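You operate a simulated robot arm through the tools that you are given. There is no shell and no other tool.

Carry out the task below with a simulated robot arm. There is one attempt and no reset: what you move stays moved.

JOB
Put things in order on the workbench top. At the end: the orange bauble stands where the clear marbles jar stood; the yellow brush stands where the orange bauble stood; the green brush stands where the yellow brush stood; the blue primer tin stands on top of the yellow string box; the clear marbles jar stands on top of the brown parcel; whatever was shut is shut again. Leave all else as you found it, and nothing knocked over.

The check looks at the end state, three seconds after you hand in, the way a careful person would. Anything else that was tipped, shoved, dropped, spilled or broken makes it a failure.

ROBOT AND FRAMES
A 6-joint arm with a two-finger parallel gripper, fixed in place. Base frame: the origin is at the foot of the arm, x ahead of it, y to its left, z up; the work surface is at about z = 90. Units: cm, rad, N and s.
With the tool pointing down near the work surface it reaches from about 24 to 64 cm from the base axis. Its first joint turns from -1.152 to 1.152 rad. Payload 2.7 kg.
The TCP is the grasp point between the finger pads, 2.3 cm short of the fingertips. In the tool frame z runs along the fingers and y along their closing line. Largest opening 9.4 cm; finger width 3.8, thickness 1; the body of the gripper, 5.4 by 9.6 cm, starts 3.9 cm behind the TCP.
Orientation is that of the tool frame in the base frame, as [roll, pitch, yaw] about the fixed x, y, z axes, in that order (R = Rz(yaw) Ry(pitch) Rx(roll)). With the fingers straight down and closing along the base's y, the tool's x points along the base's -x, its y along +y and its z along -z.

CONTROLS
- The arm moves only by the tool arm_command. Its argument "increments" is a list of rows, each a list of 7 numbers: the shift along the base's x, y, z in cm, then the turn, a rotation vector about the base's x, y, z in rad, then the finger opening in cm, from 0 to 9.4. In form: [[x, y, z, rx, ry, rz, hand], ...]. A call has 1 to 20 rows; each row shifts and turns the commanded pose from where the row before left it. Each row takes 0.2 s and may step no farther than 5 cm and 0.15 rad from the row before; otherwise, or with a gripper value out of range, the whole call is refused. A pose out of reach is approached as far as the arm can. The call stops where the force on the tool passes 40 N (or 10 N more than at its start, if that is more) or the arm is blocked; 0.2 s more then pass. Each finger travels about 4.5 cm/s and halts on what it meets, pressing with about 27 N; the grip force reading is that of the motor and also rises with nothing between the fingers. The clock runs only during rows and for 0.2 s after the last one: add rows that do not move to give the fingers time. It gives the time, the measured TCP pose, the force on the tool (base axes), the opening and the grip force at its end, in the units of the frame above (readings bear some noise), with the torque about the TCP (base axes, N m) and any sound that the robot's microphone picked up, and new pictures: "views" is both (left out), scene, wrist or none.
- Cameras (640 x 400 px; columns grow to the right, rows downward): "scene" is fixed at [6.66, -42.66, 141.15]; the picture's right is [0.84, -0.55, 0.00], its down [-0.27, -0.42, -0.87] and it looks along [0.47, 0.72, -0.50] (base axes); focal length 284 px, centre (320, 200). "wrist" rides on the gripper at [8.6, 1.6, -7.5] in the tool frame; the picture's right is [-0.18, 0.98, 0.00], its down [-0.58, -0.11, -0.81] and it looks along [-0.79, -0.15, 0.59] (tool axes); focal length 243 px, centre (320, 200). There is no depth. A picture from a camera that has moved, and an enlarged one, comes with that camera's place and axes in the base frame and with its lens.
- enlarge(camera, box): a new picture of the part [left, top, right, bottom] of that camera's present view, enlarged. No time passes.
- job_done(): hands the job in; it is judged then, once.

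Places have to be worked out from the pictures, the camera data and where the tool is seen. Open the gripper and draw the arm clear of the work before you hand the job in, unless the task says otherwise.

The tools are called after ">>>" by a JSON object that holds its "fn" and its "kwargs". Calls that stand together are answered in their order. arm_command: Moves the arm, as the interface text tells. Its arguments: {"type":"object","properties":{"increments":{"type":"array","items":{"type":"array","items":{"type":"number"}}},"views":{"type":"string","enum":["both","scene","wrist","none"]}},"required":["increments"]} The other tools are called the same way: enlarge (camera, box) takes an enlarged picture of a part of a camera's view; job_done () hands the job in.

At the start:

```text
time: 0.0
tool_pos: [34.77, 8.41, 128.08]
tool_rot: [-3.14, 0.003, 3.141]
wrist_force: [1.0, 0.4, -0.7]
wrist_torque: [0.02, 0.0, 0.02]
width: 9.38
gripper_force: 0.0
```

scene: 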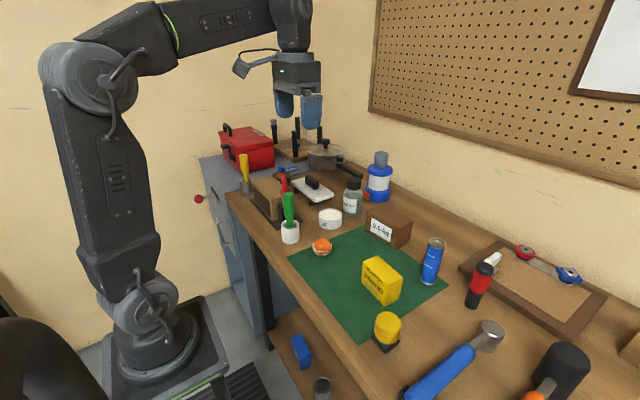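
wrist: 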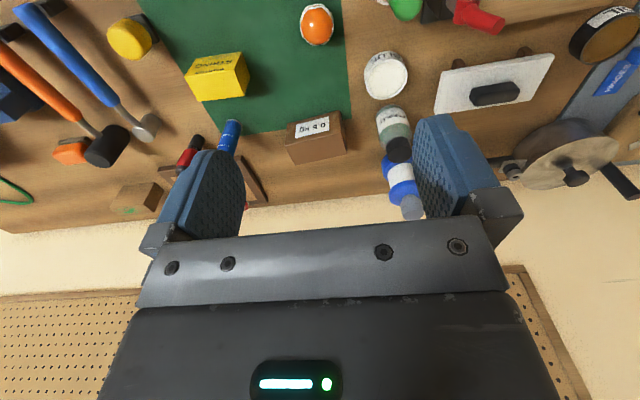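

I'll start by looking closely at the scene: I want to identify the baubles, brushes, jar, tin, string box and parcel.

>>> {"fn": "enlarge", "kwargs": {"camera": "scene", "box": [200, 110, 420, 260]}}

>>> {"fn": "enlarge", "kwargs": {"camera": "scene", "box": [280, 200, 500, 350]}}

>>> {"fn": "enlarge", "kwargs": {"camera": "scene", "box": [400, 220, 640, 400]}}

>>> {"fn": "enlarge", "kwargs": {"camera": "wrist", "box": [280, 0, 640, 220]}}

>>> {"fn": "enlarge", "kwargs": {"camera": "wrist", "box": [0, 0, 320, 220]}}

```text
2.67 times, centred on (310, 185) of scene
camera zoom: at [6.66, -42.66, 141.15], right [0.84, -0.55, 0.0], down [-0.27, -0.42, -0.87], along [0.47, 0.72, -0.5], focal length 757 px, centre (347, 240)
```

zoom: 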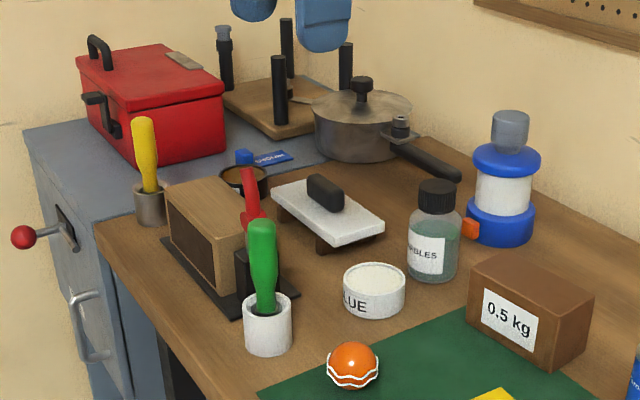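

```text
2.67 times, centred on (390, 275) of scene
camera zoom: at [6.66, -42.66, 141.15], right [0.84, -0.55, 0.0], down [-0.27, -0.42, -0.87], along [0.47, 0.72, -0.5], focal length 757 px, centre (133, 0)
```

zoom: 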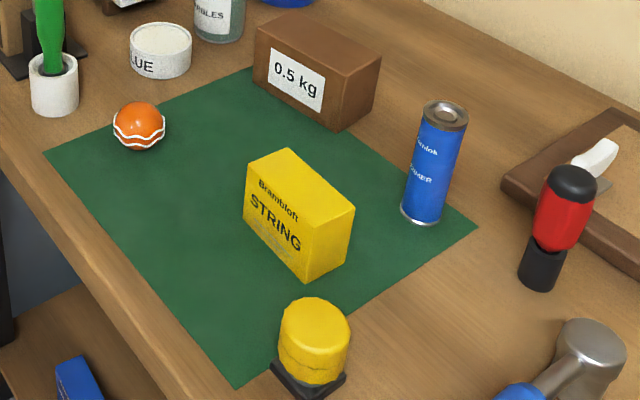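

```text
2.22 times, centred on (520, 310) of scene
camera zoom: at [6.66, -42.66, 141.15], right [0.84, -0.55, 0.0], down [-0.27, -0.42, -0.87], along [0.47, 0.72, -0.5], focal length 631 px, centre (-124, -44)
```

zoom: 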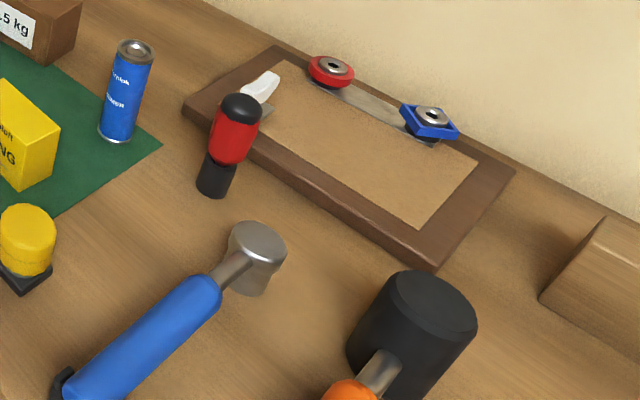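

```text
1.78 times, centred on (460, 110) of wrist
camera zoom: at [26.0, 10.16, 135.63], right [0.18, 0.98, 0.0], down [0.58, -0.11, 0.81], along [0.79, -0.15, -0.59], focal length 431 px, centre (71, 360)
```

zoom: 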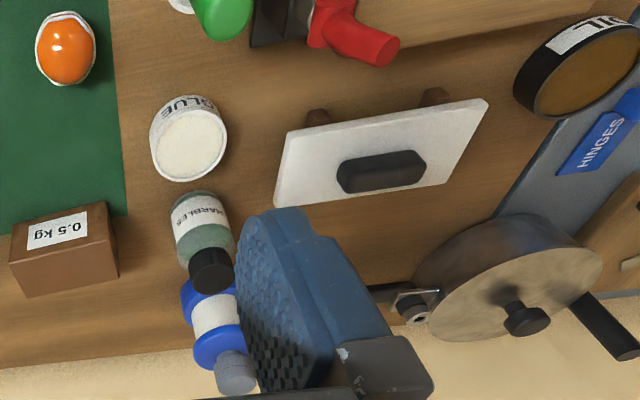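

```text
1.82 times, centred on (160, 110) of wrist
camera zoom: at [26.0, 10.16, 135.63], right [0.18, 0.98, 0.0], down [0.58, -0.11, 0.81], along [0.79, -0.15, -0.59], focal length 441 px, centre (611, 364)
```

zoom: 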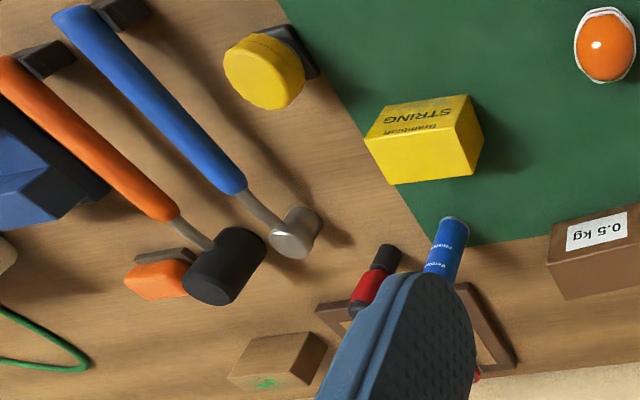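

The zooms show the jar, parcel, primer tin and string box clearly. I now need to see how the brushes are built (separate cup or one piece), so I enlarge those tightly.

>>> {"fn": "enlarge", "kwargs": {"camera": "scene", "box": [225, 140, 305, 190]}}

>>> {"fn": "enlarge", "kwargs": {"camera": "scene", "box": [255, 185, 345, 260]}}

>>> {"fn": "enlarge", "kwargs": {"camera": "scene", "box": [330, 160, 420, 250]}}

>>> {"fn": "enlarge", "kwargs": {"camera": "wrist", "box": [280, 0, 460, 110]}}

```text
8.00 times, centred on (265, 165) of scene
camera zoom: at [6.66, -42.66, 141.15], right [0.84, -0.55, 0.0], down [-0.27, -0.42, -0.87], along [0.47, 0.72, -0.5], focal length 2271 px, centre (760, 480)
```

zoom: 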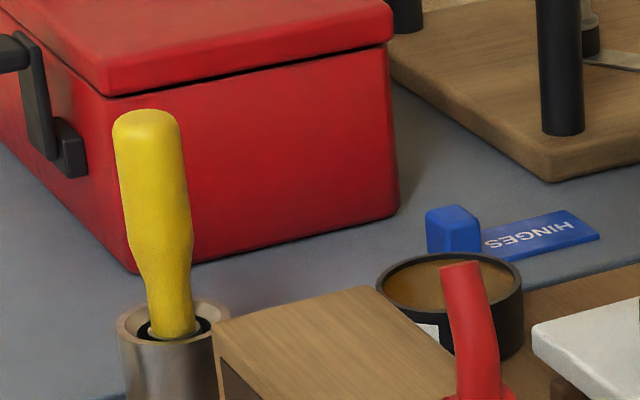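

```text
5.33 times, centred on (300, 222) of scene
camera zoom: at [6.66, -42.66, 141.15], right [0.84, -0.55, 0.0], down [-0.27, -0.42, -0.87], along [0.47, 0.72, -0.5], focal length 1514 px, centre (427, 80)
```

zoom: 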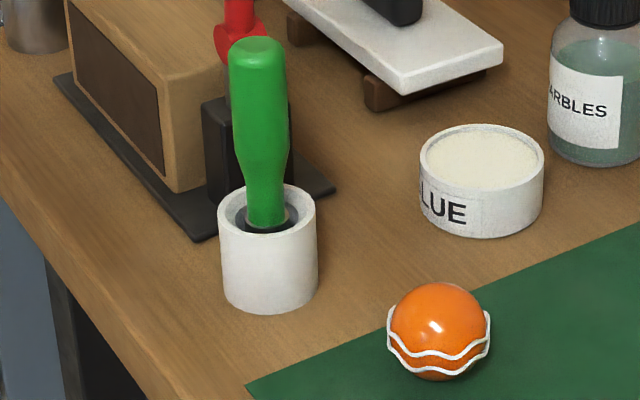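

```text
4.44 times, centred on (375, 205) of scene
camera zoom: at [6.66, -42.66, 141.15], right [0.84, -0.55, 0.0], down [-0.27, -0.42, -0.87], along [0.47, 0.72, -0.5], focal length 1262 px, centre (76, 178)
```

zoom: 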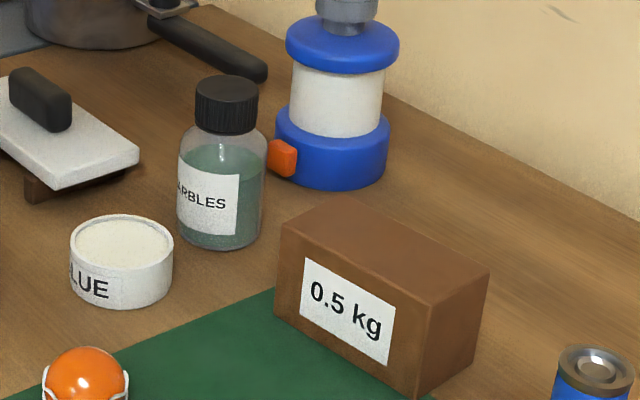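

```text
3.56 times, centred on (370, 55) of wrist
camera zoom: at [26.0, 10.16, 135.63], right [0.18, 0.98, 0.0], down [0.58, -0.11, 0.81], along [0.79, -0.15, -0.59], focal length 863 px, centre (142, 716)
```

zoom: 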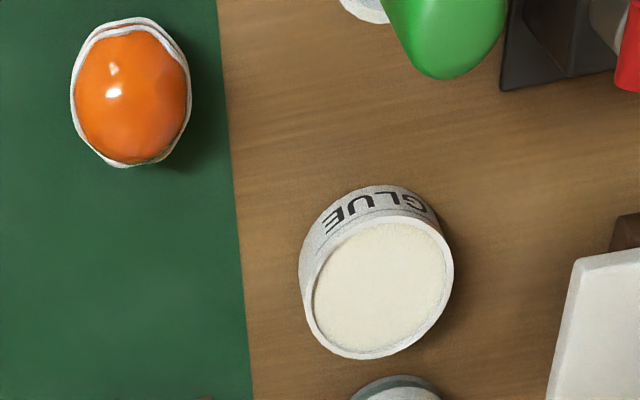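

Both brushes stand upright in pots, handle up; the bauble is a ball with wavy white bands. My estimates (cm): jar ≈(60.2,19.4), parcel centre ≈(60.2,3), bauble ≈(39.5,6.8), yellow brush ≈(35.4,52.3), green brush ≈(35.6,17.4), tin ≈(55.9,-15.2), string box ≈(44.3,-11.1). I move to hover behind/above the jar for closer views.

>>> {"fn": "arm_command", "kwargs": {"increments": [[3, 1.5, -2, 0, 0, 0, 9.4], [3, 1.5, -2, 0, 0, 0, 9.4], [3, 1.5, -2, 0, 0, 0, 9.4], [3, 1.5, -2, 0, 0, 0, 9.4], [3, 1.5, -1, 0, 0, 0, 9.4], [0, 1.5, 0, 0, 0, 0, 9.4], [0, 0, 0, 0, 0, 0, 9.4]], "views": "both"}}

```text
time: 1.6
tool_pos: [49.82, 17.56, 119.33]
tool_rot: [-3.139, 0.001, 3.141]
wrist_force: [-0.2, -0.3, 0.3]
wrist_torque: [-0.02, 0.01, 0.01]
width: 9.41
gripper_force: 0.1
camera wrist: at [40.99, 19.23, 126.78], right [0.18, 0.98, 0.0], down [0.58, -0.11, 0.81], along [0.79, -0.15, -0.59], focal length 243 px, centre (320, 200)
```

scene: 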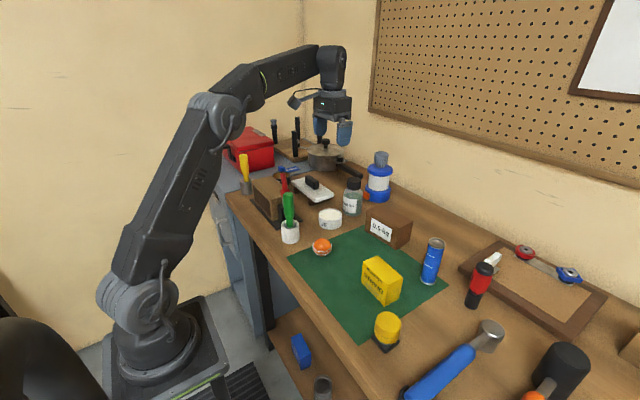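
wrist: 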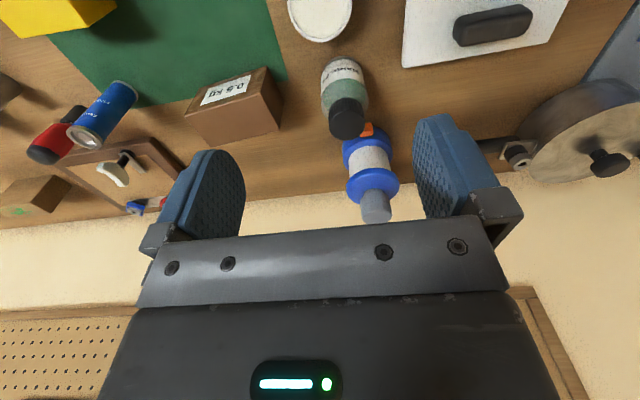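

From here the jar, parcel and tin are visible in the wrist camera; I enlarge them to refine positions.

>>> {"fn": "enlarge", "kwargs": {"camera": "wrist", "box": [280, 0, 440, 150]}}

>>> {"fn": "enlarge", "kwargs": {"camera": "wrist", "box": [150, 30, 310, 170]}}

>>> {"fn": "enlarge", "kwargs": {"camera": "scene", "box": [315, 160, 395, 220]}}

```text
2.67 times, centred on (360, 75) of wrist
camera zoom: at [40.99, 19.23, 126.78], right [0.18, 0.98, 0.0], down [0.58, -0.11, 0.81], along [0.79, -0.15, -0.59], focal length 647 px, centre (213, 533)
```

zoom: 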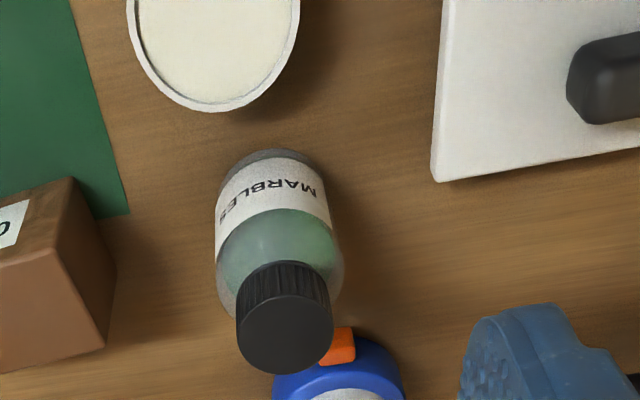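

```text
2.86 times, centred on (230, 100) of wrist
camera zoom: at [40.99, 19.23, 126.78], right [0.18, 0.98, 0.0], down [0.58, -0.11, 0.81], along [0.79, -0.15, -0.59], focal length 693 px, centre (577, 486)
```

zoom: 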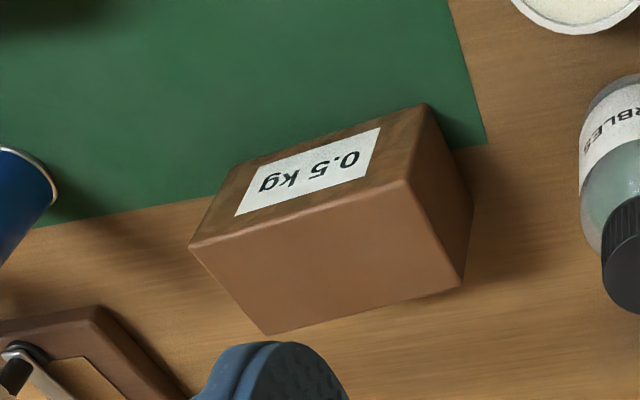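

```text
6.67 times, centred on (355, 190) of scene
camera zoom: at [6.66, -42.66, 141.15], right [0.84, -0.55, 0.0], down [-0.27, -0.42, -0.87], along [0.47, 0.72, -0.5], focal length 1892 px, centre (87, 267)
```

zoom: 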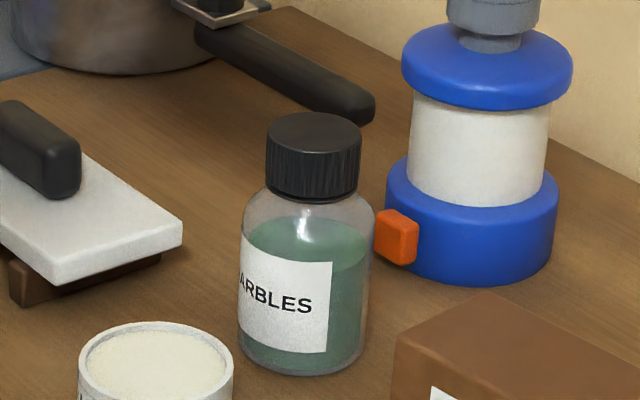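

Parcel resolved: base corners ≈(56.4,8.65),(57.8,-3.1),(62.5,9.15), top at z≈97, centre ≈(60.1,3.0), turned ~6°. Jar axis ≈(60.3,19.3), black cap z≈99–101.4, ~4.5 cm wide. I go to hover straight above the jar and check alignment.

>>> {"fn": "arm_command", "kwargs": {"increments": [[3.5, 0.6, -2, 0, 0, 0, 9.4], [3.5, 0.6, -2, 0, 0, 0, 9.4], [3.4, 0.55, -2, 0, 0, 0, 9.4], [0, 0, -1.3, 0, 0, 0, 9.4], [0, 0, 0, 0, 0, 0, 9.4]], "views": "both"}}

```text
time: 2.8
tool_pos: [56.71, 17.98, 110.85]
tool_rot: [-3.139, 0.002, -3.141]
wrist_force: [0.1, 0.4, -0.5]
wrist_torque: [0.0, -0.02, 0.0]
width: 9.41
gripper_force: 0.1
out of reach, approached as far as the arm can: row 2, 3
camera wrist: at [47.87, 19.68, 118.58], right [0.18, 0.98, 0.0], down [0.58, -0.11, 0.81], along [0.79, -0.15, -0.59], focal length 243 px, centre (320, 200)
```

scene: 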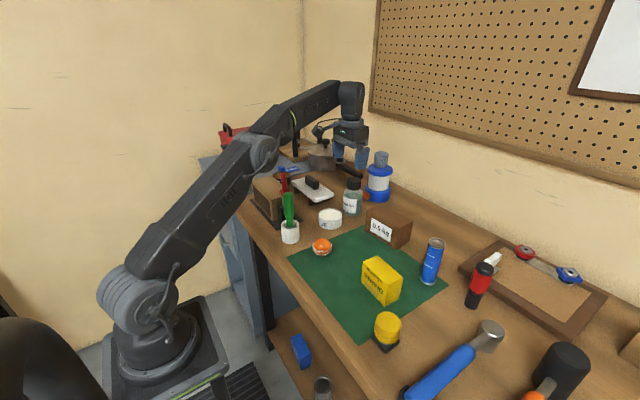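
wrist: 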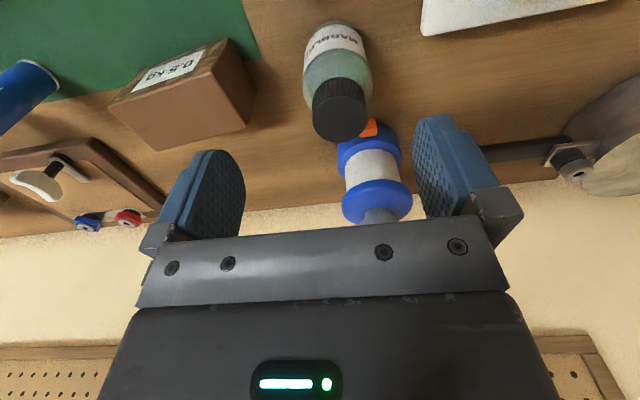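

The straight-down tool can't reach r≈63 cm at this height, so I tilt the tool outward about base y (ry negative), which keeps the finger planes vertical and extends reach.

>>> {"fn": "arm_command", "kwargs": {"increments": [[0, 0, 0, 0, -0.1, 0, 9.4], [0, 0, 0, 0, -0.1, 0, 9.4], [0, 0, 0, 0, -0.1, 0, 9.4], [0, 0, 0, 0, 0, 0, 9.4]], "views": "wrist"}}

```text
time: 3.8
tool_pos: [56.58, 17.99, 110.98]
tool_rot: [-3.141, 0.302, 3.141]
wrist_force: [-0.5, -0.2, -0.5]
wrist_torque: [-0.01, -0.01, -0.03]
width: 9.41
gripper_force: 0.1
camera wrist: at [45.97, 19.65, 115.63], right [0.18, 0.98, 0.05], down [0.31, -0.11, 0.94], along [0.93, -0.15, -0.33], focal length 243 px, centre (320, 200)
```

wrist: 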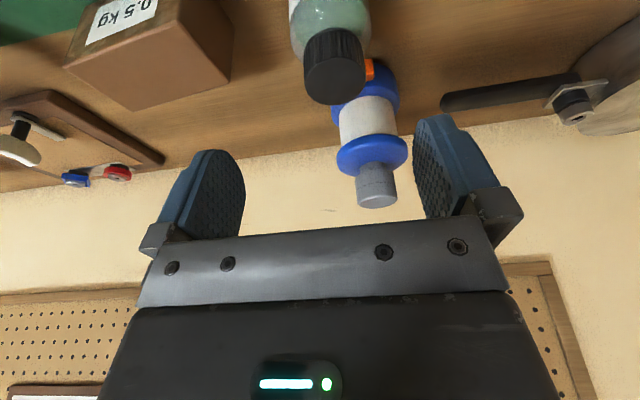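

Tilt worked and the TCP held at (56.6,18.0,111). I enlarge the wrist view to fix the cap's centre relative to the fingers before closing in.

>>> {"fn": "enlarge", "kwargs": {"camera": "wrist", "box": [240, 0, 440, 125]}}

```text
3.20 times, centred on (340, 62) of wrist
camera zoom: at [45.97, 19.65, 115.63], right [0.18, 0.98, 0.05], down [0.31, -0.11, 0.94], along [0.93, -0.15, -0.33], focal length 776 px, centre (256, 640)
```

zoom: 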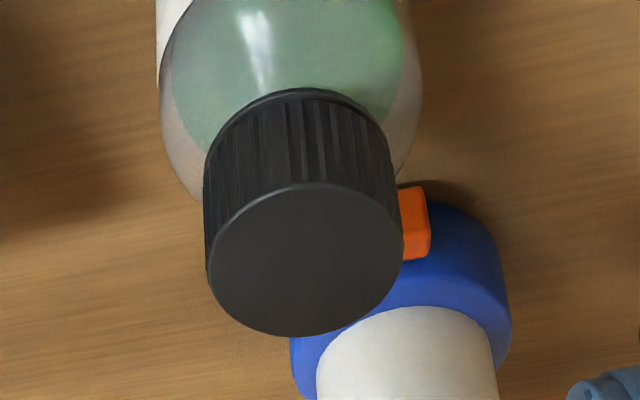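

Cap disc centre comes out at (60.27,19.1). I move over it and descend to about 1 cm above grasp height, then check.

>>> {"fn": "arm_command", "kwargs": {"increments": [[1.85, 0.57, -2, 0, 0, 0, 9.4], [1.84, 0.56, -2, 0, 0, 0, 9.4], [0, 0, -1.5, 0, 0, 0, 9.4], [0, 0, -1.5, 0, 0, 0, 9.4], [0, 0, -1.0, 0, 0, 0, 9.4], [0, 0, 0, 0, 0, 0, 9.4]], "views": "both"}}

```text
time: 5.2
tool_pos: [60.36, 19.16, 102.75]
tool_rot: [-3.139, 0.301, -3.141]
wrist_force: [-1.0, 0.7, 0.5]
wrist_torque: [0.02, -0.01, -0.01]
width: 9.4
gripper_force: 0.0
camera wrist: at [49.63, 20.86, 107.57], right [0.18, 0.98, 0.05], down [0.32, -0.11, 0.94], along [0.93, -0.15, -0.33], focal length 243 px, centre (320, 200)
```

scene: 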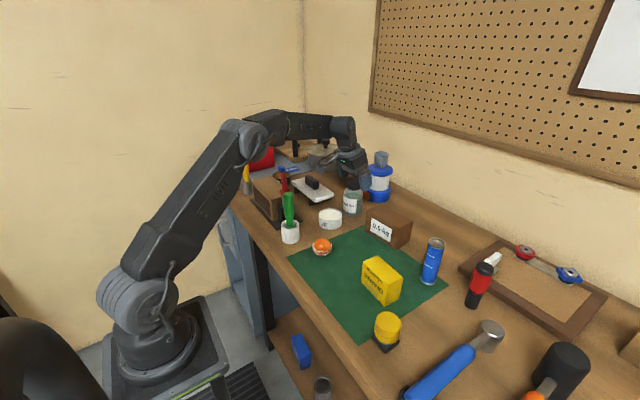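
wrist: 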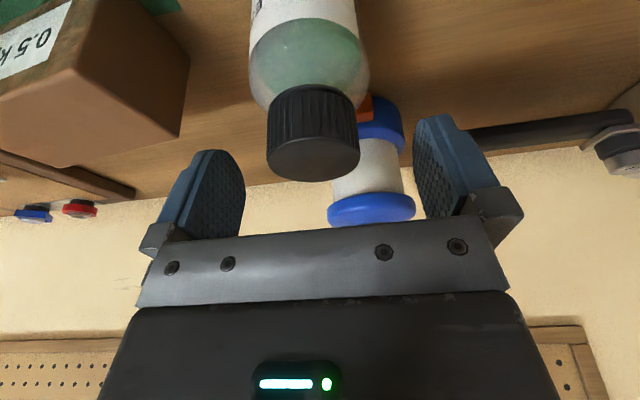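

The cap sits about 0.25 cm toward −y of the TCP; I correct, lower to z≈101.4 and close on the cap.

>>> {"fn": "arm_command", "kwargs": {"increments": [[0.1, -0.22, -0.7, 0, 0, 0, 9.4], [0, 0, -0.6, 0, 0, 0, 9.4], [0, 0, 0, 0, 0, 0, 7], [0, 0, 0, 0, 0, 0, 5.5], [0, 0, 0, 0, 0, 0, 4], [0, 0, 0, 0, 0, 0, 3], [0, 0, 0, 0, 0, 0, 3], [0, 0, 0, 0, 0, 0, 3]], "views": "both"}}

```text
time: 7.0
tool_pos: [60.46, 18.83, 101.56]
tool_rot: [3.14, 0.302, -3.141]
wrist_force: [1.3, 1.2, 0.0]
wrist_torque: [0.15, -0.02, -0.02]
width: 4.57
gripper_force: 26.7
camera wrist: at [49.74, 20.58, 106.33], right [0.18, 0.98, 0.05], down [0.32, -0.11, 0.94], along [0.93, -0.15, -0.33], focal length 243 px, centre (320, 200)
```

scene: 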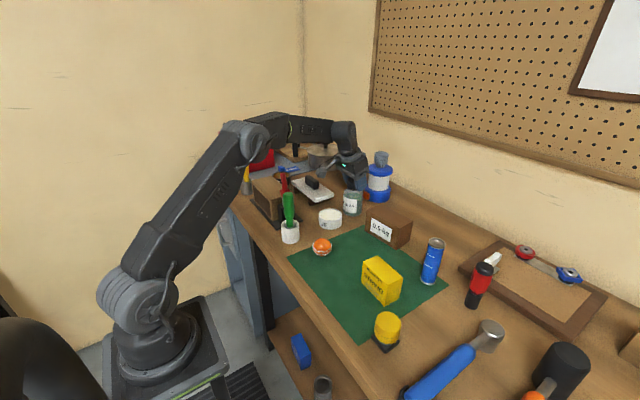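
wrist: 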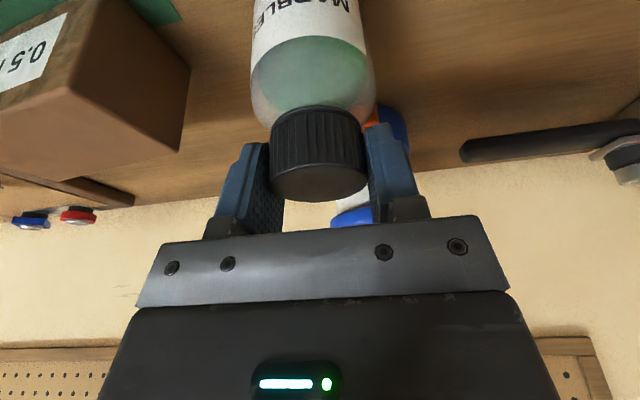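

Gripped at 4.57 cm width, matching the cap. I lift gently a little first and check force and picture.

>>> {"fn": "arm_command", "kwargs": {"increments": [[0, 0, 0.5, 0, 0, 0, 3], [0, 0, 0.7, 0, 0, 0, 3], [0, 0, 0.8, 0, 0, 0, 3], [0, 0, 0, 0, 0, 0, 3]], "views": "both"}}

>>> {"fn": "enlarge", "kwargs": {"camera": "scene", "box": [315, 140, 415, 240]}}

```text
time: 8.0
tool_pos: [60.37, 18.92, 103.84]
tool_rot: [-3.141, 0.301, 3.141]
wrist_force: [0.0, -0.3, -2.2]
wrist_torque: [-0.01, 0.0, 0.01]
width: 4.55
gripper_force: 26.8
camera wrist: at [49.79, 20.6, 108.37], right [0.18, 0.98, 0.05], down [0.32, -0.11, 0.94], along [0.93, -0.15, -0.33], focal length 243 px, centre (320, 200)
```

scene: 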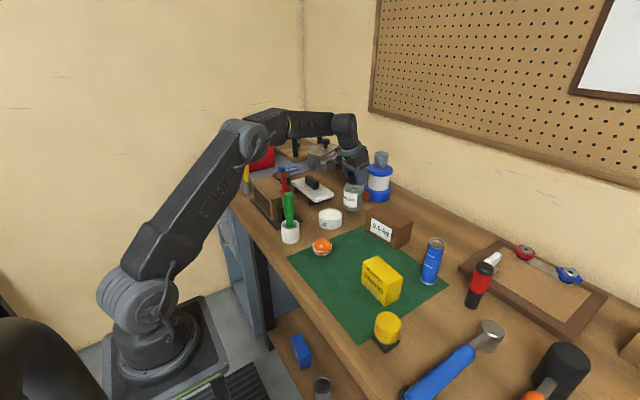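
wrist: 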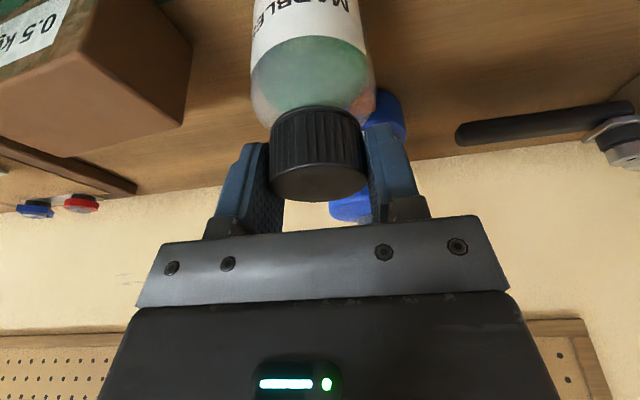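

```text
4.00 times, centred on (365, 190) of scene
camera zoom: at [6.67, -42.65, 141.15], right [0.84, -0.55, 0.0], down [-0.27, -0.42, -0.87], along [0.47, 0.72, -0.5], focal length 1136 px, centre (140, 240)
```

zoom: 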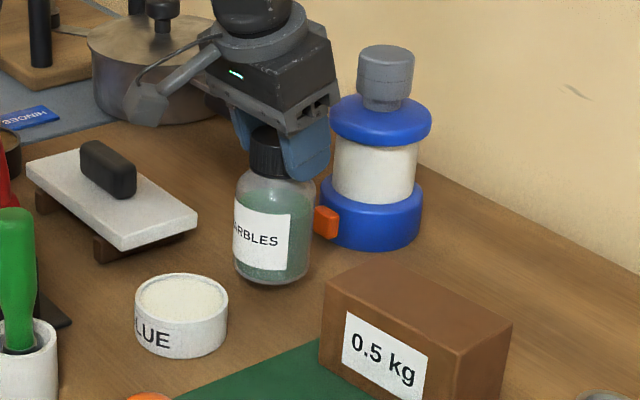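

The whole jar (cap included) lifts cleanly, ~0.2 kg, upright. I raise it, pull slightly back and carry it over to the parcel.

>>> {"fn": "arm_command", "kwargs": {"increments": [[-0.8, 0, 2.5, 0, 0, 0, 3], [-0.8, -0.5, 2.5, 0, 0, 0, 3], [-0.8, -1.5, 2.5, 0, 0, 0, 3], [0, -2.5, 0, 0, 0, 0, 3], [0.3, -2.5, 0, 0, 0, 0, 3], [0.5, -2.5, 0, 0, 0, 0, 3], [0.6, -2.5, 0, 0, 0, 0, 3], [0.6, -2.5, 0, 0, 0, 0, 3], [0.1, -1.4, 0, 0, 0, 0, 3], [0, 0, 0, 0, 0, 0, 3]], "views": "both"}}

>>> {"fn": "enlarge", "kwargs": {"camera": "scene", "box": [330, 120, 450, 260]}}

>>> {"fn": "enlarge", "kwargs": {"camera": "wrist", "box": [160, 0, 480, 200]}}

```text
time: 10.2
tool_pos: [60.08, 2.87, 111.1]
tool_rot: [-3.14, 0.303, 3.14]
wrist_force: [0.1, -0.7, -1.8]
wrist_torque: [0.0, -0.01, -0.02]
width: 4.52
gripper_force: 26.9
camera wrist: at [49.45, 4.58, 115.84], right [0.18, 0.98, 0.05], down [0.32, -0.11, 0.94], along [0.93, -0.15, -0.33], focal length 243 px, centre (320, 200)
```

scene: 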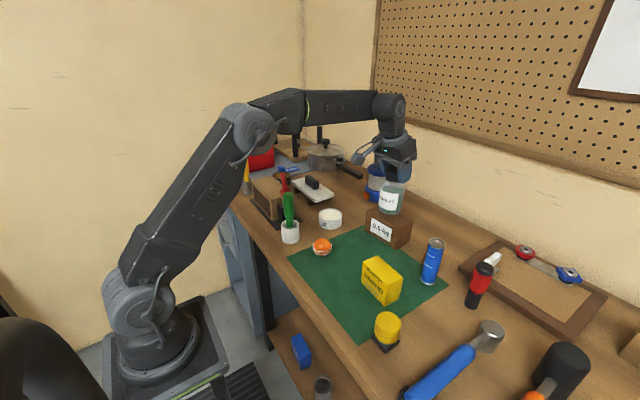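
wrist: 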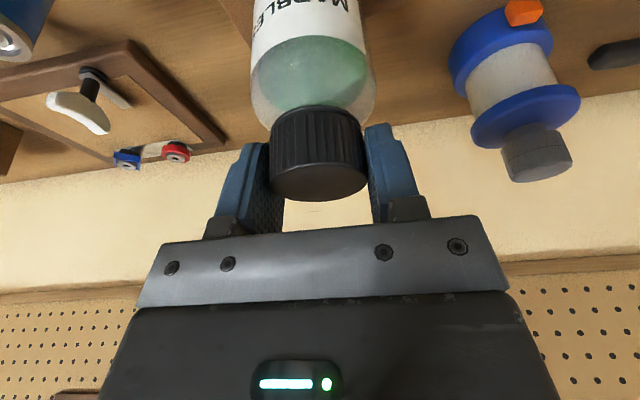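

```text
2.86 times, centred on (390, 190) of scene
camera zoom: at [6.67, -42.66, 141.15], right [0.84, -0.55, 0.0], down [-0.27, -0.42, -0.87], along [0.47, 0.72, -0.5], focal length 811 px, centre (120, 229)
```

zoom: 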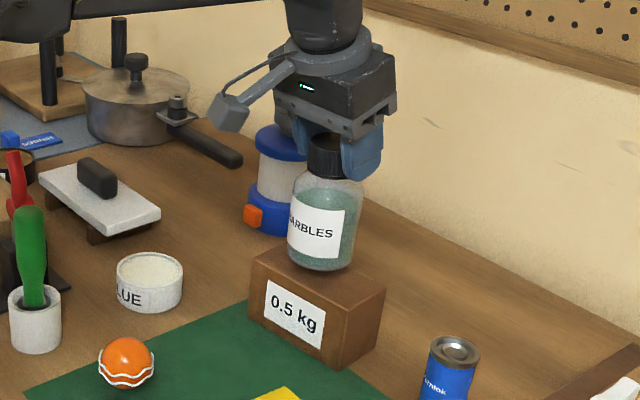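

```text
2.00 times, centred on (320, 100) of wrist
camera zoom: at [49.45, 4.58, 115.84], right [0.18, 0.98, 0.05], down [0.32, -0.11, 0.94], along [0.93, -0.15, -0.33], focal length 485 px, centre (320, 400)
```

zoom: 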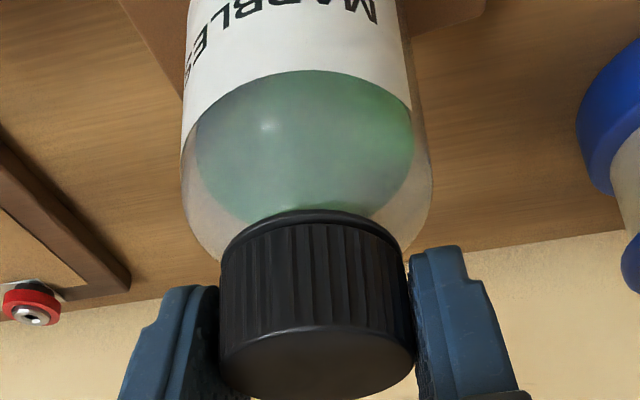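

Jar is over the parcel centre with its base at ≈99.5; the parcel top is ≈97. I lower slowly and watch the force reading.

>>> {"fn": "arm_command", "kwargs": {"increments": [[0, 0, -0.5, 0, 0, 0, 3], [0, 0, -0.5, 0, 0, 0, 3], [0, 0, -0.5, 0, 0, 0, 3], [0, 0, -0.3, 0, 0, 0, 3], [0, 0, 0, 0, 0, 0, 3]], "views": "scene"}}

>>> {"fn": "enlarge", "kwargs": {"camera": "scene", "box": [350, 140, 430, 260]}}

```text
time: 11.4
tool_pos: [60.07, 2.92, 109.26]
tool_rot: [-3.14, 0.302, 3.141]
wrist_force: [-0.3, 0.1, -1.9]
wrist_torque: [0.02, 0.0, 0.03]
width: 4.54
gripper_force: 27.4
```

scene: 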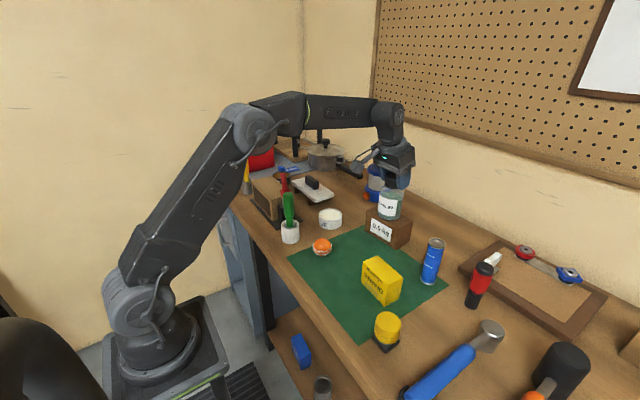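

```text
3.33 times, centred on (390, 200) of scene
camera zoom: at [6.67, -42.66, 141.15], right [0.84, -0.55, 0.0], down [-0.27, -0.42, -0.87], along [0.47, 0.72, -0.5], focal length 946 px, centre (87, 200)
```

zoom: 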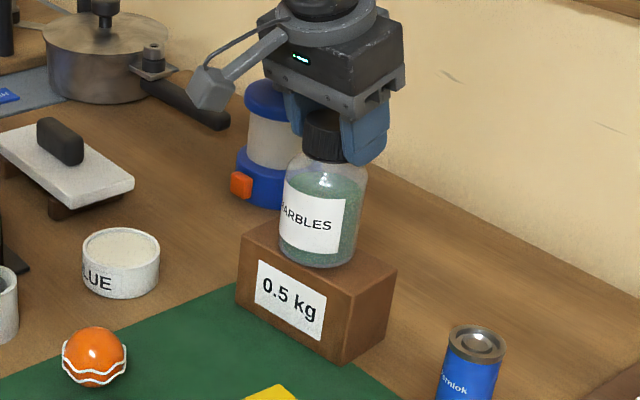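

No contact yet (base ≈97.7). Continue in fine steps.

>>> {"fn": "arm_command", "kwargs": {"increments": [[0, 0, -0.2, 0, 0, 0, 3], [0, 0, -0.2, 0, 0, 0, 3], [0, 0, 0, 0, 0, 0, 3]], "views": "none"}}

```text
time: 12.2
tool_pos: [60.15, 2.78, 109.13]
tool_rot: [3.141, 0.308, -3.141]
wrist_force: [-2.5, 0.3, 14.5]
wrist_torque: [0.36, 0.42, -0.08]
width: 4.54
gripper_force: 26.9
```

Contact felt (≈16 N). I back off 0.2 cm so the jar just rests, then check the force.

>>> {"fn": "arm_command", "kwargs": {"increments": [[0, 0, 0.2, 0, 0, 0, 3], [0, 0, 0, 0, 0, 0, 3]], "views": "both"}}

>>> {"fn": "enlarge", "kwargs": {"camera": "scene", "box": [360, 160, 420, 260]}}

```text
time: 12.8
tool_pos: [60.06, 3.08, 109.01]
tool_rot: [-3.14, 0.302, -3.141]
wrist_force: [3.2, 0.4, 5.2]
wrist_torque: [0.18, -0.56, -0.05]
width: 4.55
gripper_force: 26.8
camera wrist: at [49.41, 4.63, 113.8], right [0.18, 0.98, 0.05], down [0.32, -0.11, 0.94], along [0.93, -0.15, -0.33], focal length 243 px, centre (320, 200)
```

scene: 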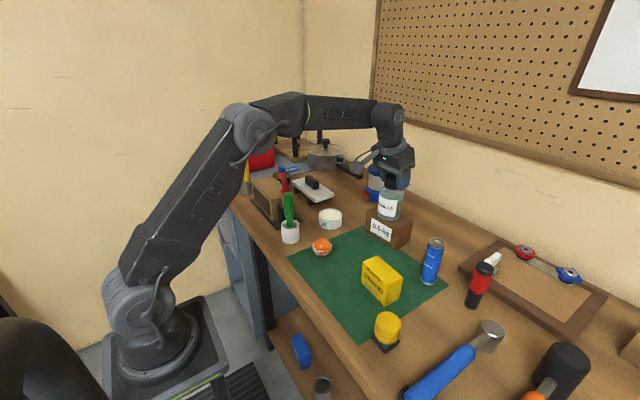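
wrist: 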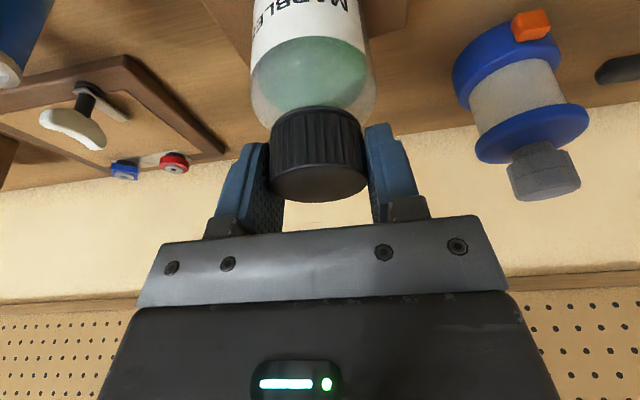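

```text
4.00 times, centred on (390, 210) of scene
camera zoom: at [6.66, -42.66, 141.15], right [0.84, -0.55, 0.0], down [-0.27, -0.42, -0.87], along [0.47, 0.72, -0.5], focal length 1136 px, centre (40, 160)
```

zoom: 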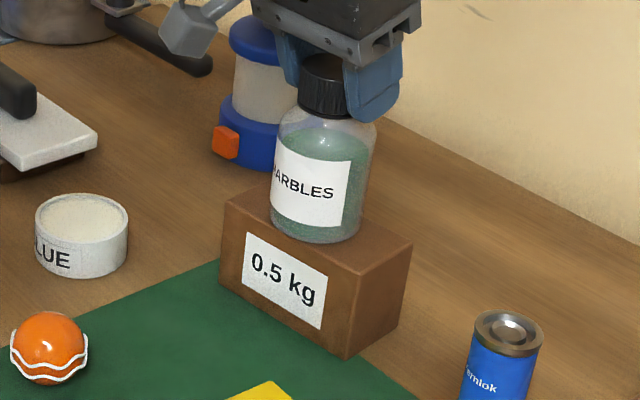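

The jar rests on the parcel, well centred. I open the fingers in stages and hold to let it settle.

>>> {"fn": "arm_command", "kwargs": {"increments": [[0, 0, 0, 0, 0, 0, 5.0], [0, 0, 0, 0, 0, 0, 5.6], [0, 0, 0, 0, 0, 0, 7.0], [0, 0, 0, 0, 0, 0, 9.0], [0, 0, 0, 0, 0, 0, 9.4]], "views": "both"}}

>>> {"fn": "enlarge", "kwargs": {"camera": "scene", "box": [360, 160, 420, 260]}}

```text
time: 14.0
tool_pos: [60.05, 2.87, 109.09]
tool_rot: [-3.14, 0.299, 3.141]
wrist_force: [-0.3, -0.1, -0.2]
wrist_torque: [-0.02, -0.02, 0.02]
width: 9.41
gripper_force: 0.1
camera wrist: at [49.4, 4.64, 113.82], right [0.18, 0.98, 0.05], down [0.32, -0.11, 0.94], along [0.93, -0.15, -0.33], focal length 243 px, centre (320, 200)
```

scene: 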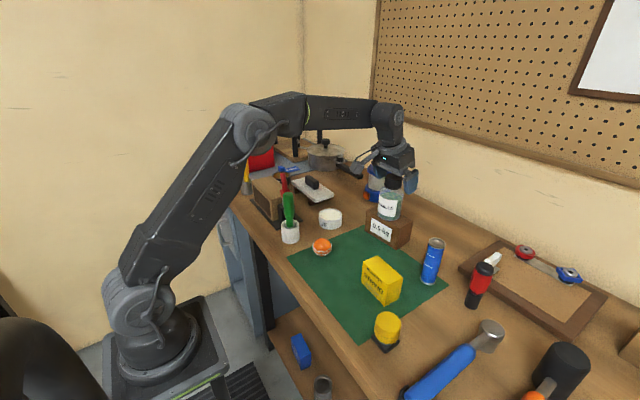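
wrist: 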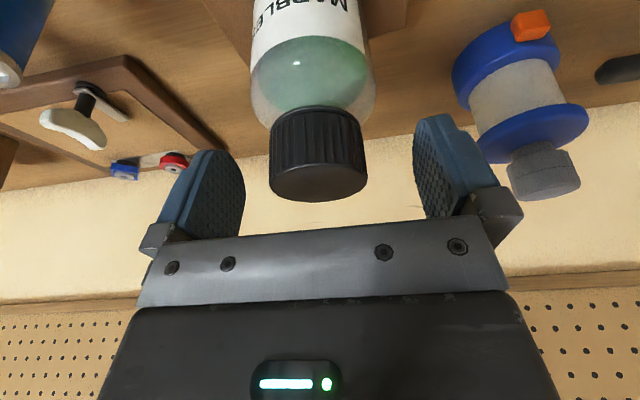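

```text
4.00 times, centred on (390, 210) of scene
camera zoom: at [6.66, -42.66, 141.15], right [0.84, -0.55, 0.0], down [-0.27, -0.42, -0.87], along [0.47, 0.72, -0.5], focal length 1136 px, centre (40, 160)
```

zoom: 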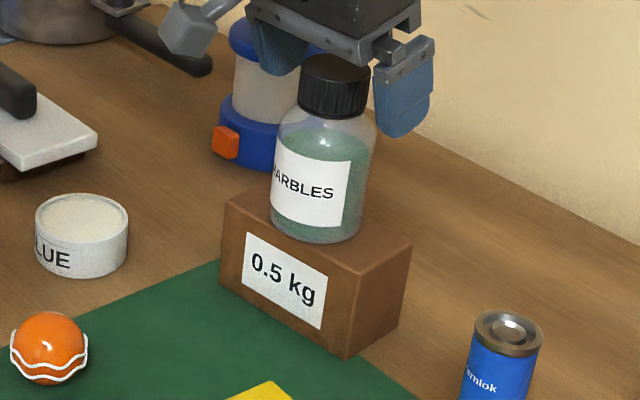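

The jar stands on the parcel. I retreat along the tool axis, then swing back toward the bauble while reducing tilt to 0.15 rad (I'll use the same tilt for picking and placing it so that it isn't rotated).

>>> {"fn": "arm_command", "kwargs": {"increments": [[-0.7, 0, 2.3, 0, 0, 0, 9.4], [-0.7, 0, 2.3, 0, 0, 0, 9.4], [-2, 0, 2, 0, 0.05, 0, 9.4], [-4, 0.5, 0, 0, 0.05, 0, 9.4], [-4, 0.8, 0, 0, 0.05, 0, 9.4], [-4, 0.8, -1.5, 0, 0, 0, 9.4], [-3.5, 0.9, -3, 0, 0, 0, 9.4], [-1.65, 0.9, -4, 0, 0, 0, 9.4], [0, 0, 0, 0, 0, 0, 9.4]], "views": "both"}}

>>> {"fn": "enlarge", "kwargs": {"camera": "wrist", "box": [200, 0, 440, 150]}}

```text
time: 16.0
tool_pos: [39.45, 7.14, 107.01]
tool_rot: [-3.14, 0.152, 3.141]
wrist_force: [-0.2, -0.8, 0.0]
wrist_torque: [-0.01, -0.03, -0.01]
width: 9.4
gripper_force: 0.0
camera wrist: at [29.58, 8.7, 113.15], right [0.18, 0.98, 0.03], down [0.45, -0.11, 0.89], along [0.87, -0.15, -0.46], focal length 243 px, centre (320, 200)
```

scene: 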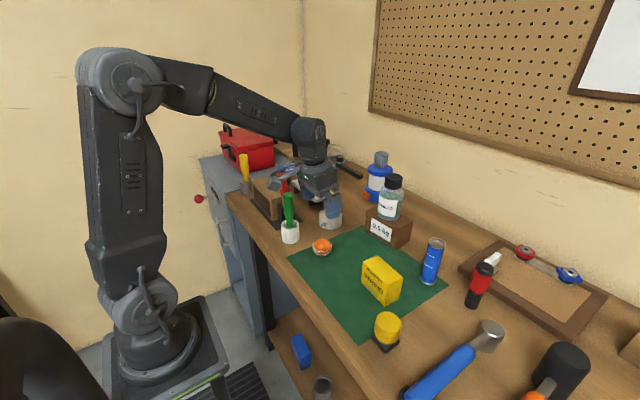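
wrist: 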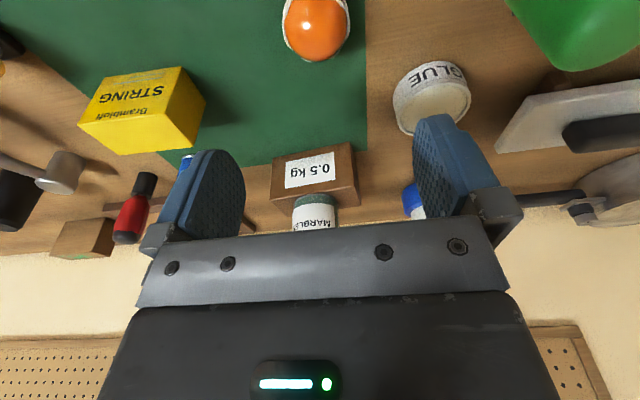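

```text
2.67 times, centred on (320, 75) of wrist
camera zoom: at [29.58, 8.7, 113.15], right [0.18, 0.98, 0.03], down [0.45, -0.11, 0.89], along [0.87, -0.15, -0.46], focal length 647 px, centre (320, 533)
```

zoom: 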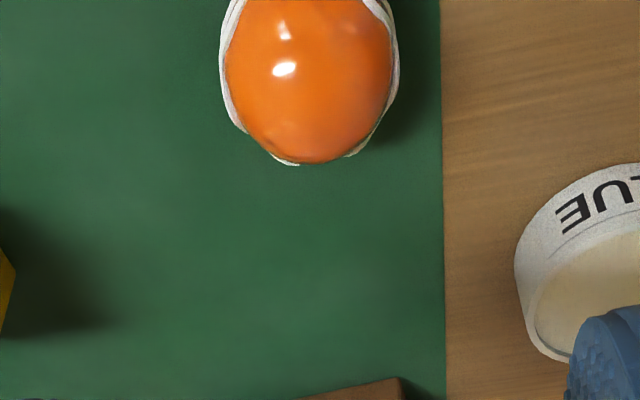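

The bauble is cut off at the top of the wrist view; I back off 5 cm in x to see it whole and pin its centre and shape.

>>> {"fn": "arm_command", "kwargs": {"increments": [[-3, 0, -1, 0, 0, 0, 9.4], [-3, 0, -1, 0, 0, 0, 9.4], [-2, 0, -1, 0, 0, 0, 9.4], [0, 0, 0, 0, 0, 0, 9.4]], "views": "both"}}

>>> {"fn": "enlarge", "kwargs": {"camera": "wrist", "box": [240, 0, 400, 100]}}

>>> {"fn": "enlarge", "kwargs": {"camera": "scene", "box": [295, 222, 351, 262]}}

```text
time: 17.0
tool_pos: [31.62, 6.98, 104.32]
tool_rot: [-3.14, 0.151, 3.141]
wrist_force: [-0.7, 0.0, 0.5]
wrist_torque: [-0.01, 0.0, 0.0]
width: 9.41
gripper_force: 0.0
camera wrist: at [21.82, 8.65, 110.4], right [0.18, 0.98, 0.03], down [0.45, -0.11, 0.89], along [0.87, -0.15, -0.46], focal length 243 px, centre (320, 200)
```

scene: 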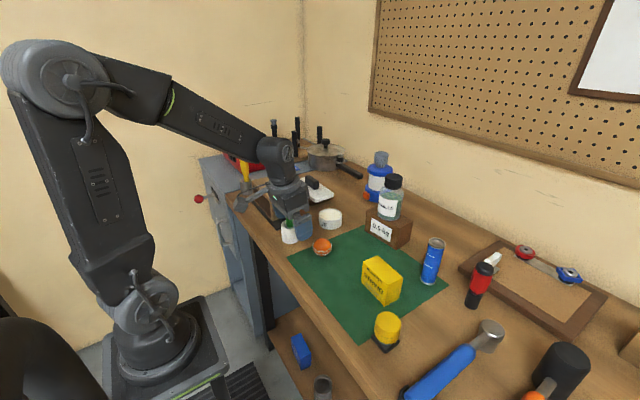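
wrist: 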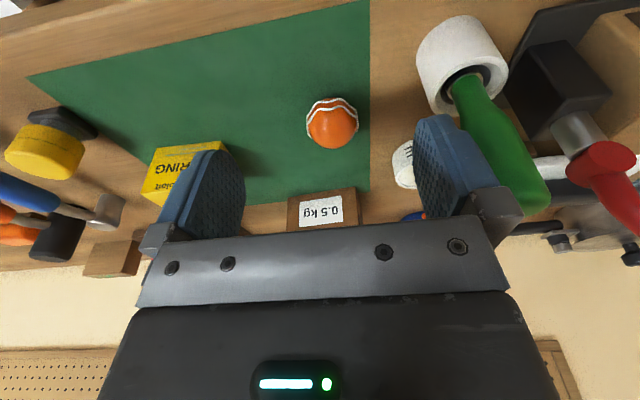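

```text
4.00 times, centred on (320, 50) of wrist
camera zoom: at [21.82, 8.65, 110.4], right [0.18, 0.98, 0.03], down [0.45, -0.11, 0.89], along [0.87, -0.15, -0.46], focal length 970 px, centre (320, 800)
```

zoom: 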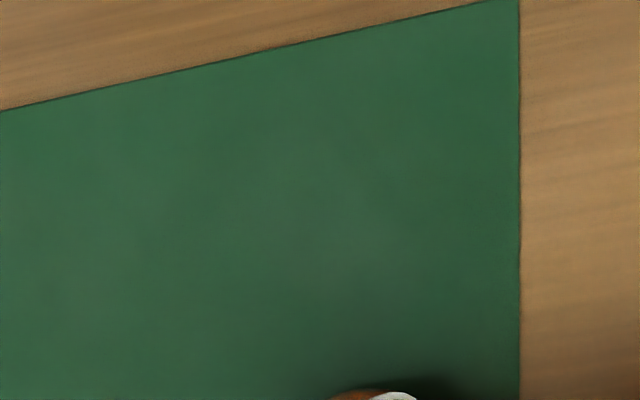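

```text
10.00 times, centred on (323, 242) of scene
camera zoom: at [6.66, -42.66, 141.15], right [0.84, -0.55, 0.0], down [-0.27, -0.42, -0.87], along [0.47, 0.72, -0.5], focal length 2839 px, centre (290, -220)
```

zoom: 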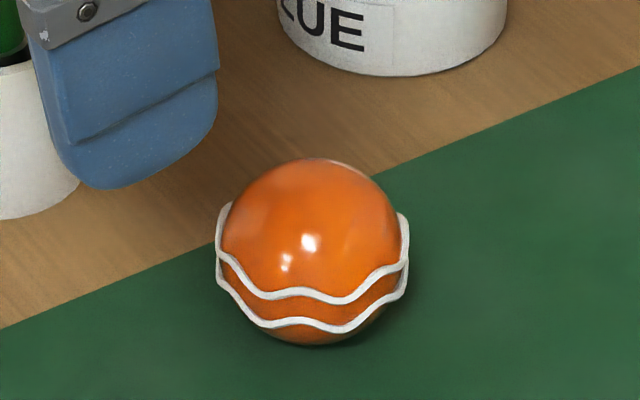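

Let me enlarge the bauble itself in this wrist view.

>>> {"fn": "enlarge", "kwargs": {"camera": "wrist", "box": [292, 80, 372, 160]}}

>>> {"fn": "enlarge", "kwargs": {"camera": "wrist", "box": [400, 0, 600, 220]}}

```text
5.00 times, centred on (332, 120) of wrist
camera zoom: at [21.82, 8.65, 110.4], right [0.18, 0.98, 0.03], down [0.45, -0.11, 0.89], along [0.87, -0.15, -0.46], focal length 1213 px, centre (260, 600)
```

zoom: 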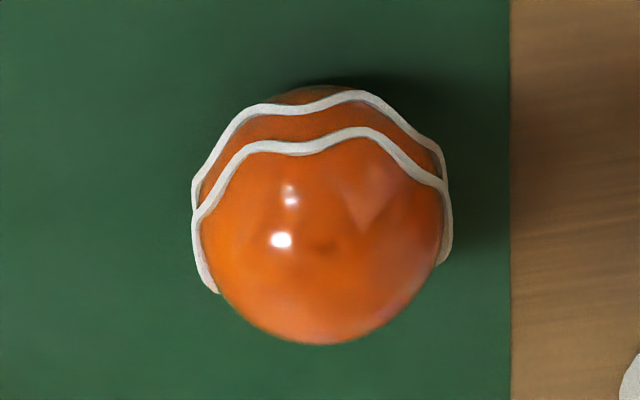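

```text
1.82 times, centred on (500, 110) of wrist
camera zoom: at [21.82, 8.65, 110.4], right [0.18, 0.98, 0.03], down [0.45, -0.11, 0.89], along [0.87, -0.15, -0.46], focal length 441 px, centre (-7, 364)
```

zoom: 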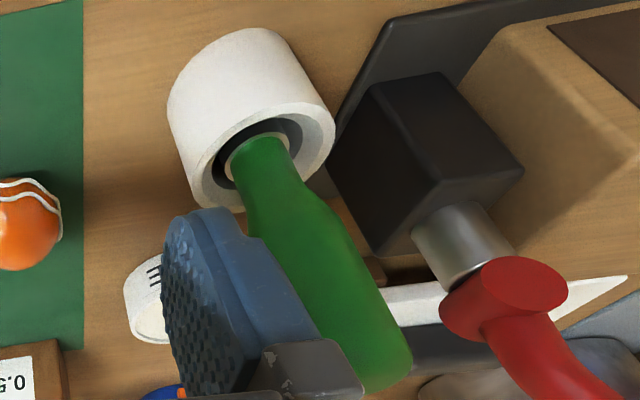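

Bauble centre from both cameras ≈(39.85,7.1), z≈92.3, radius ≈2.45. I move over it and descend to just above grasp height.

>>> {"fn": "arm_command", "kwargs": {"increments": [[3, 0.03, 0, 0, 0, 0, 9.4], [3, 0.03, 0, 0, 0, 0, 9.4], [2.23, 0.04, 0, 0, 0, 0, 9.4], [0, 0, -3, 0, 0, 0, 9.4], [0, 0, -3, 0, 0, 0, 9.4], [0, 0, -2.5, 0, 0, 0, 9.4], [0, 0, -1, 0, 0, 0, 9.4], [0, 0, 0, 0, 0, 0, 9.4]], "views": "both"}}

>>> {"fn": "enlarge", "kwargs": {"camera": "scene", "box": [280, 190, 376, 262]}}

```text
time: 18.8
tool_pos: [39.77, 6.96, 94.88]
tool_rot: [-3.138, 0.152, 3.14]
wrist_force: [-0.3, 0.1, -0.1]
wrist_torque: [0.04, 0.01, -0.02]
width: 9.38
gripper_force: 0.0
camera wrist: at [30.01, 8.61, 100.92], right [0.18, 0.98, 0.03], down [0.45, -0.11, 0.89], along [0.87, -0.15, -0.46], focal length 243 px, centre (320, 200)
```

scene: 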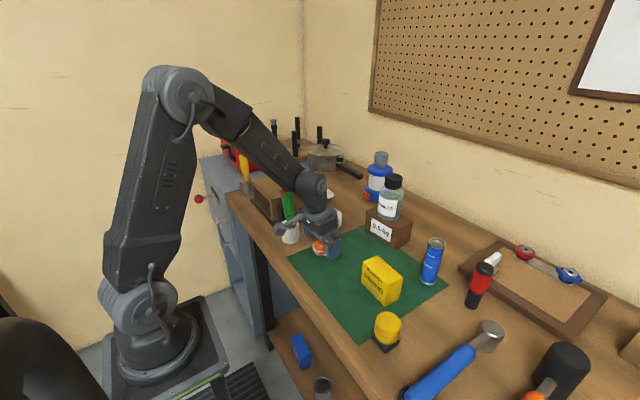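
wrist: 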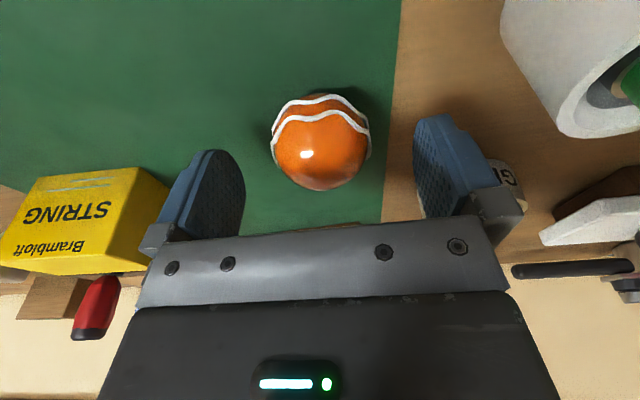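

```text
5.56 times, centred on (328, 226) of scene
camera zoom: at [6.66, -42.66, 141.15], right [0.84, -0.55, 0.0], down [-0.27, -0.42, -0.87], along [0.47, 0.72, -0.5], focal length 1577 px, centre (276, 56)
```

zoom: 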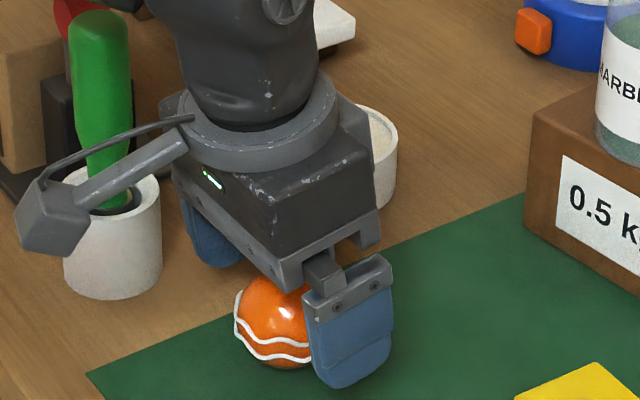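

Bauble is centred between the fingers (est. (39.87,7.09)). I lower to z≈93.2 and close gently, stepping the opening to find light contact.

>>> {"fn": "arm_command", "kwargs": {"increments": [[0.08, 0.1, -0.9, 0, 0, 0, 9.4], [0, 0, -0.75, 0, 0, 0, 9.0], [0, 0, 0, 0, 0, 0, 7.5], [0, 0, 0, 0, 0, 0, 6.2], [0, 0, 0, 0, 0, 0, 5.6], [0, 0, 0, 0, 0, 0, 5.2], [0, 0, 0, 0, 0, 0, 5.0], [0, 0, 0, 0, 0, 0, 4.9], [0, 0, 0, 0, 0, 0, 4.9]], "views": "both"}}

```text
time: 20.8
tool_pos: [39.7, 7.02, 93.11]
tool_rot: [-3.14, 0.151, -3.141]
wrist_force: [-0.1, 0.4, -0.4]
wrist_torque: [0.0, -0.03, 0.02]
width: 4.97
gripper_force: 1.0
camera wrist: at [30.0, 8.68, 99.32], right [0.18, 0.98, 0.03], down [0.45, -0.11, 0.89], along [0.87, -0.15, -0.46], focal length 243 px, centre (320, 200)
```

scene: 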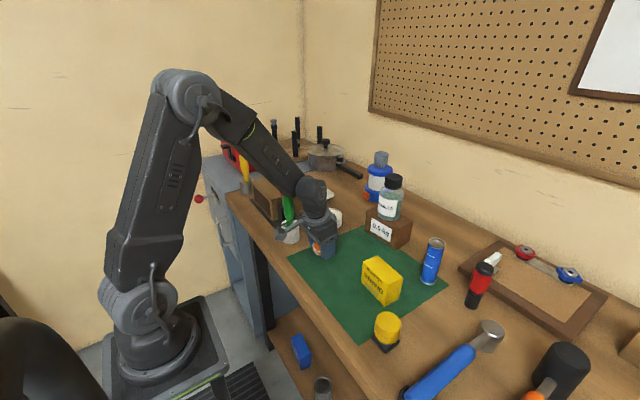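
wrist: 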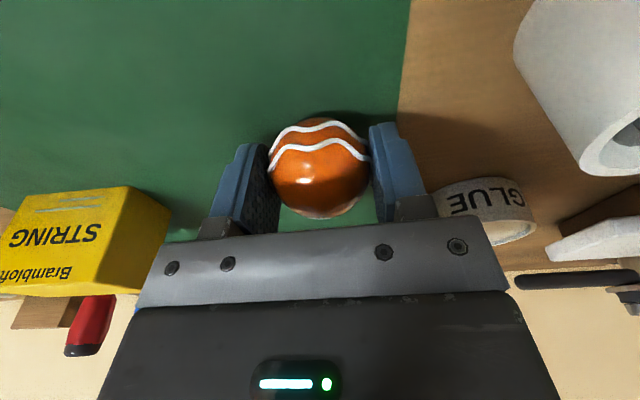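

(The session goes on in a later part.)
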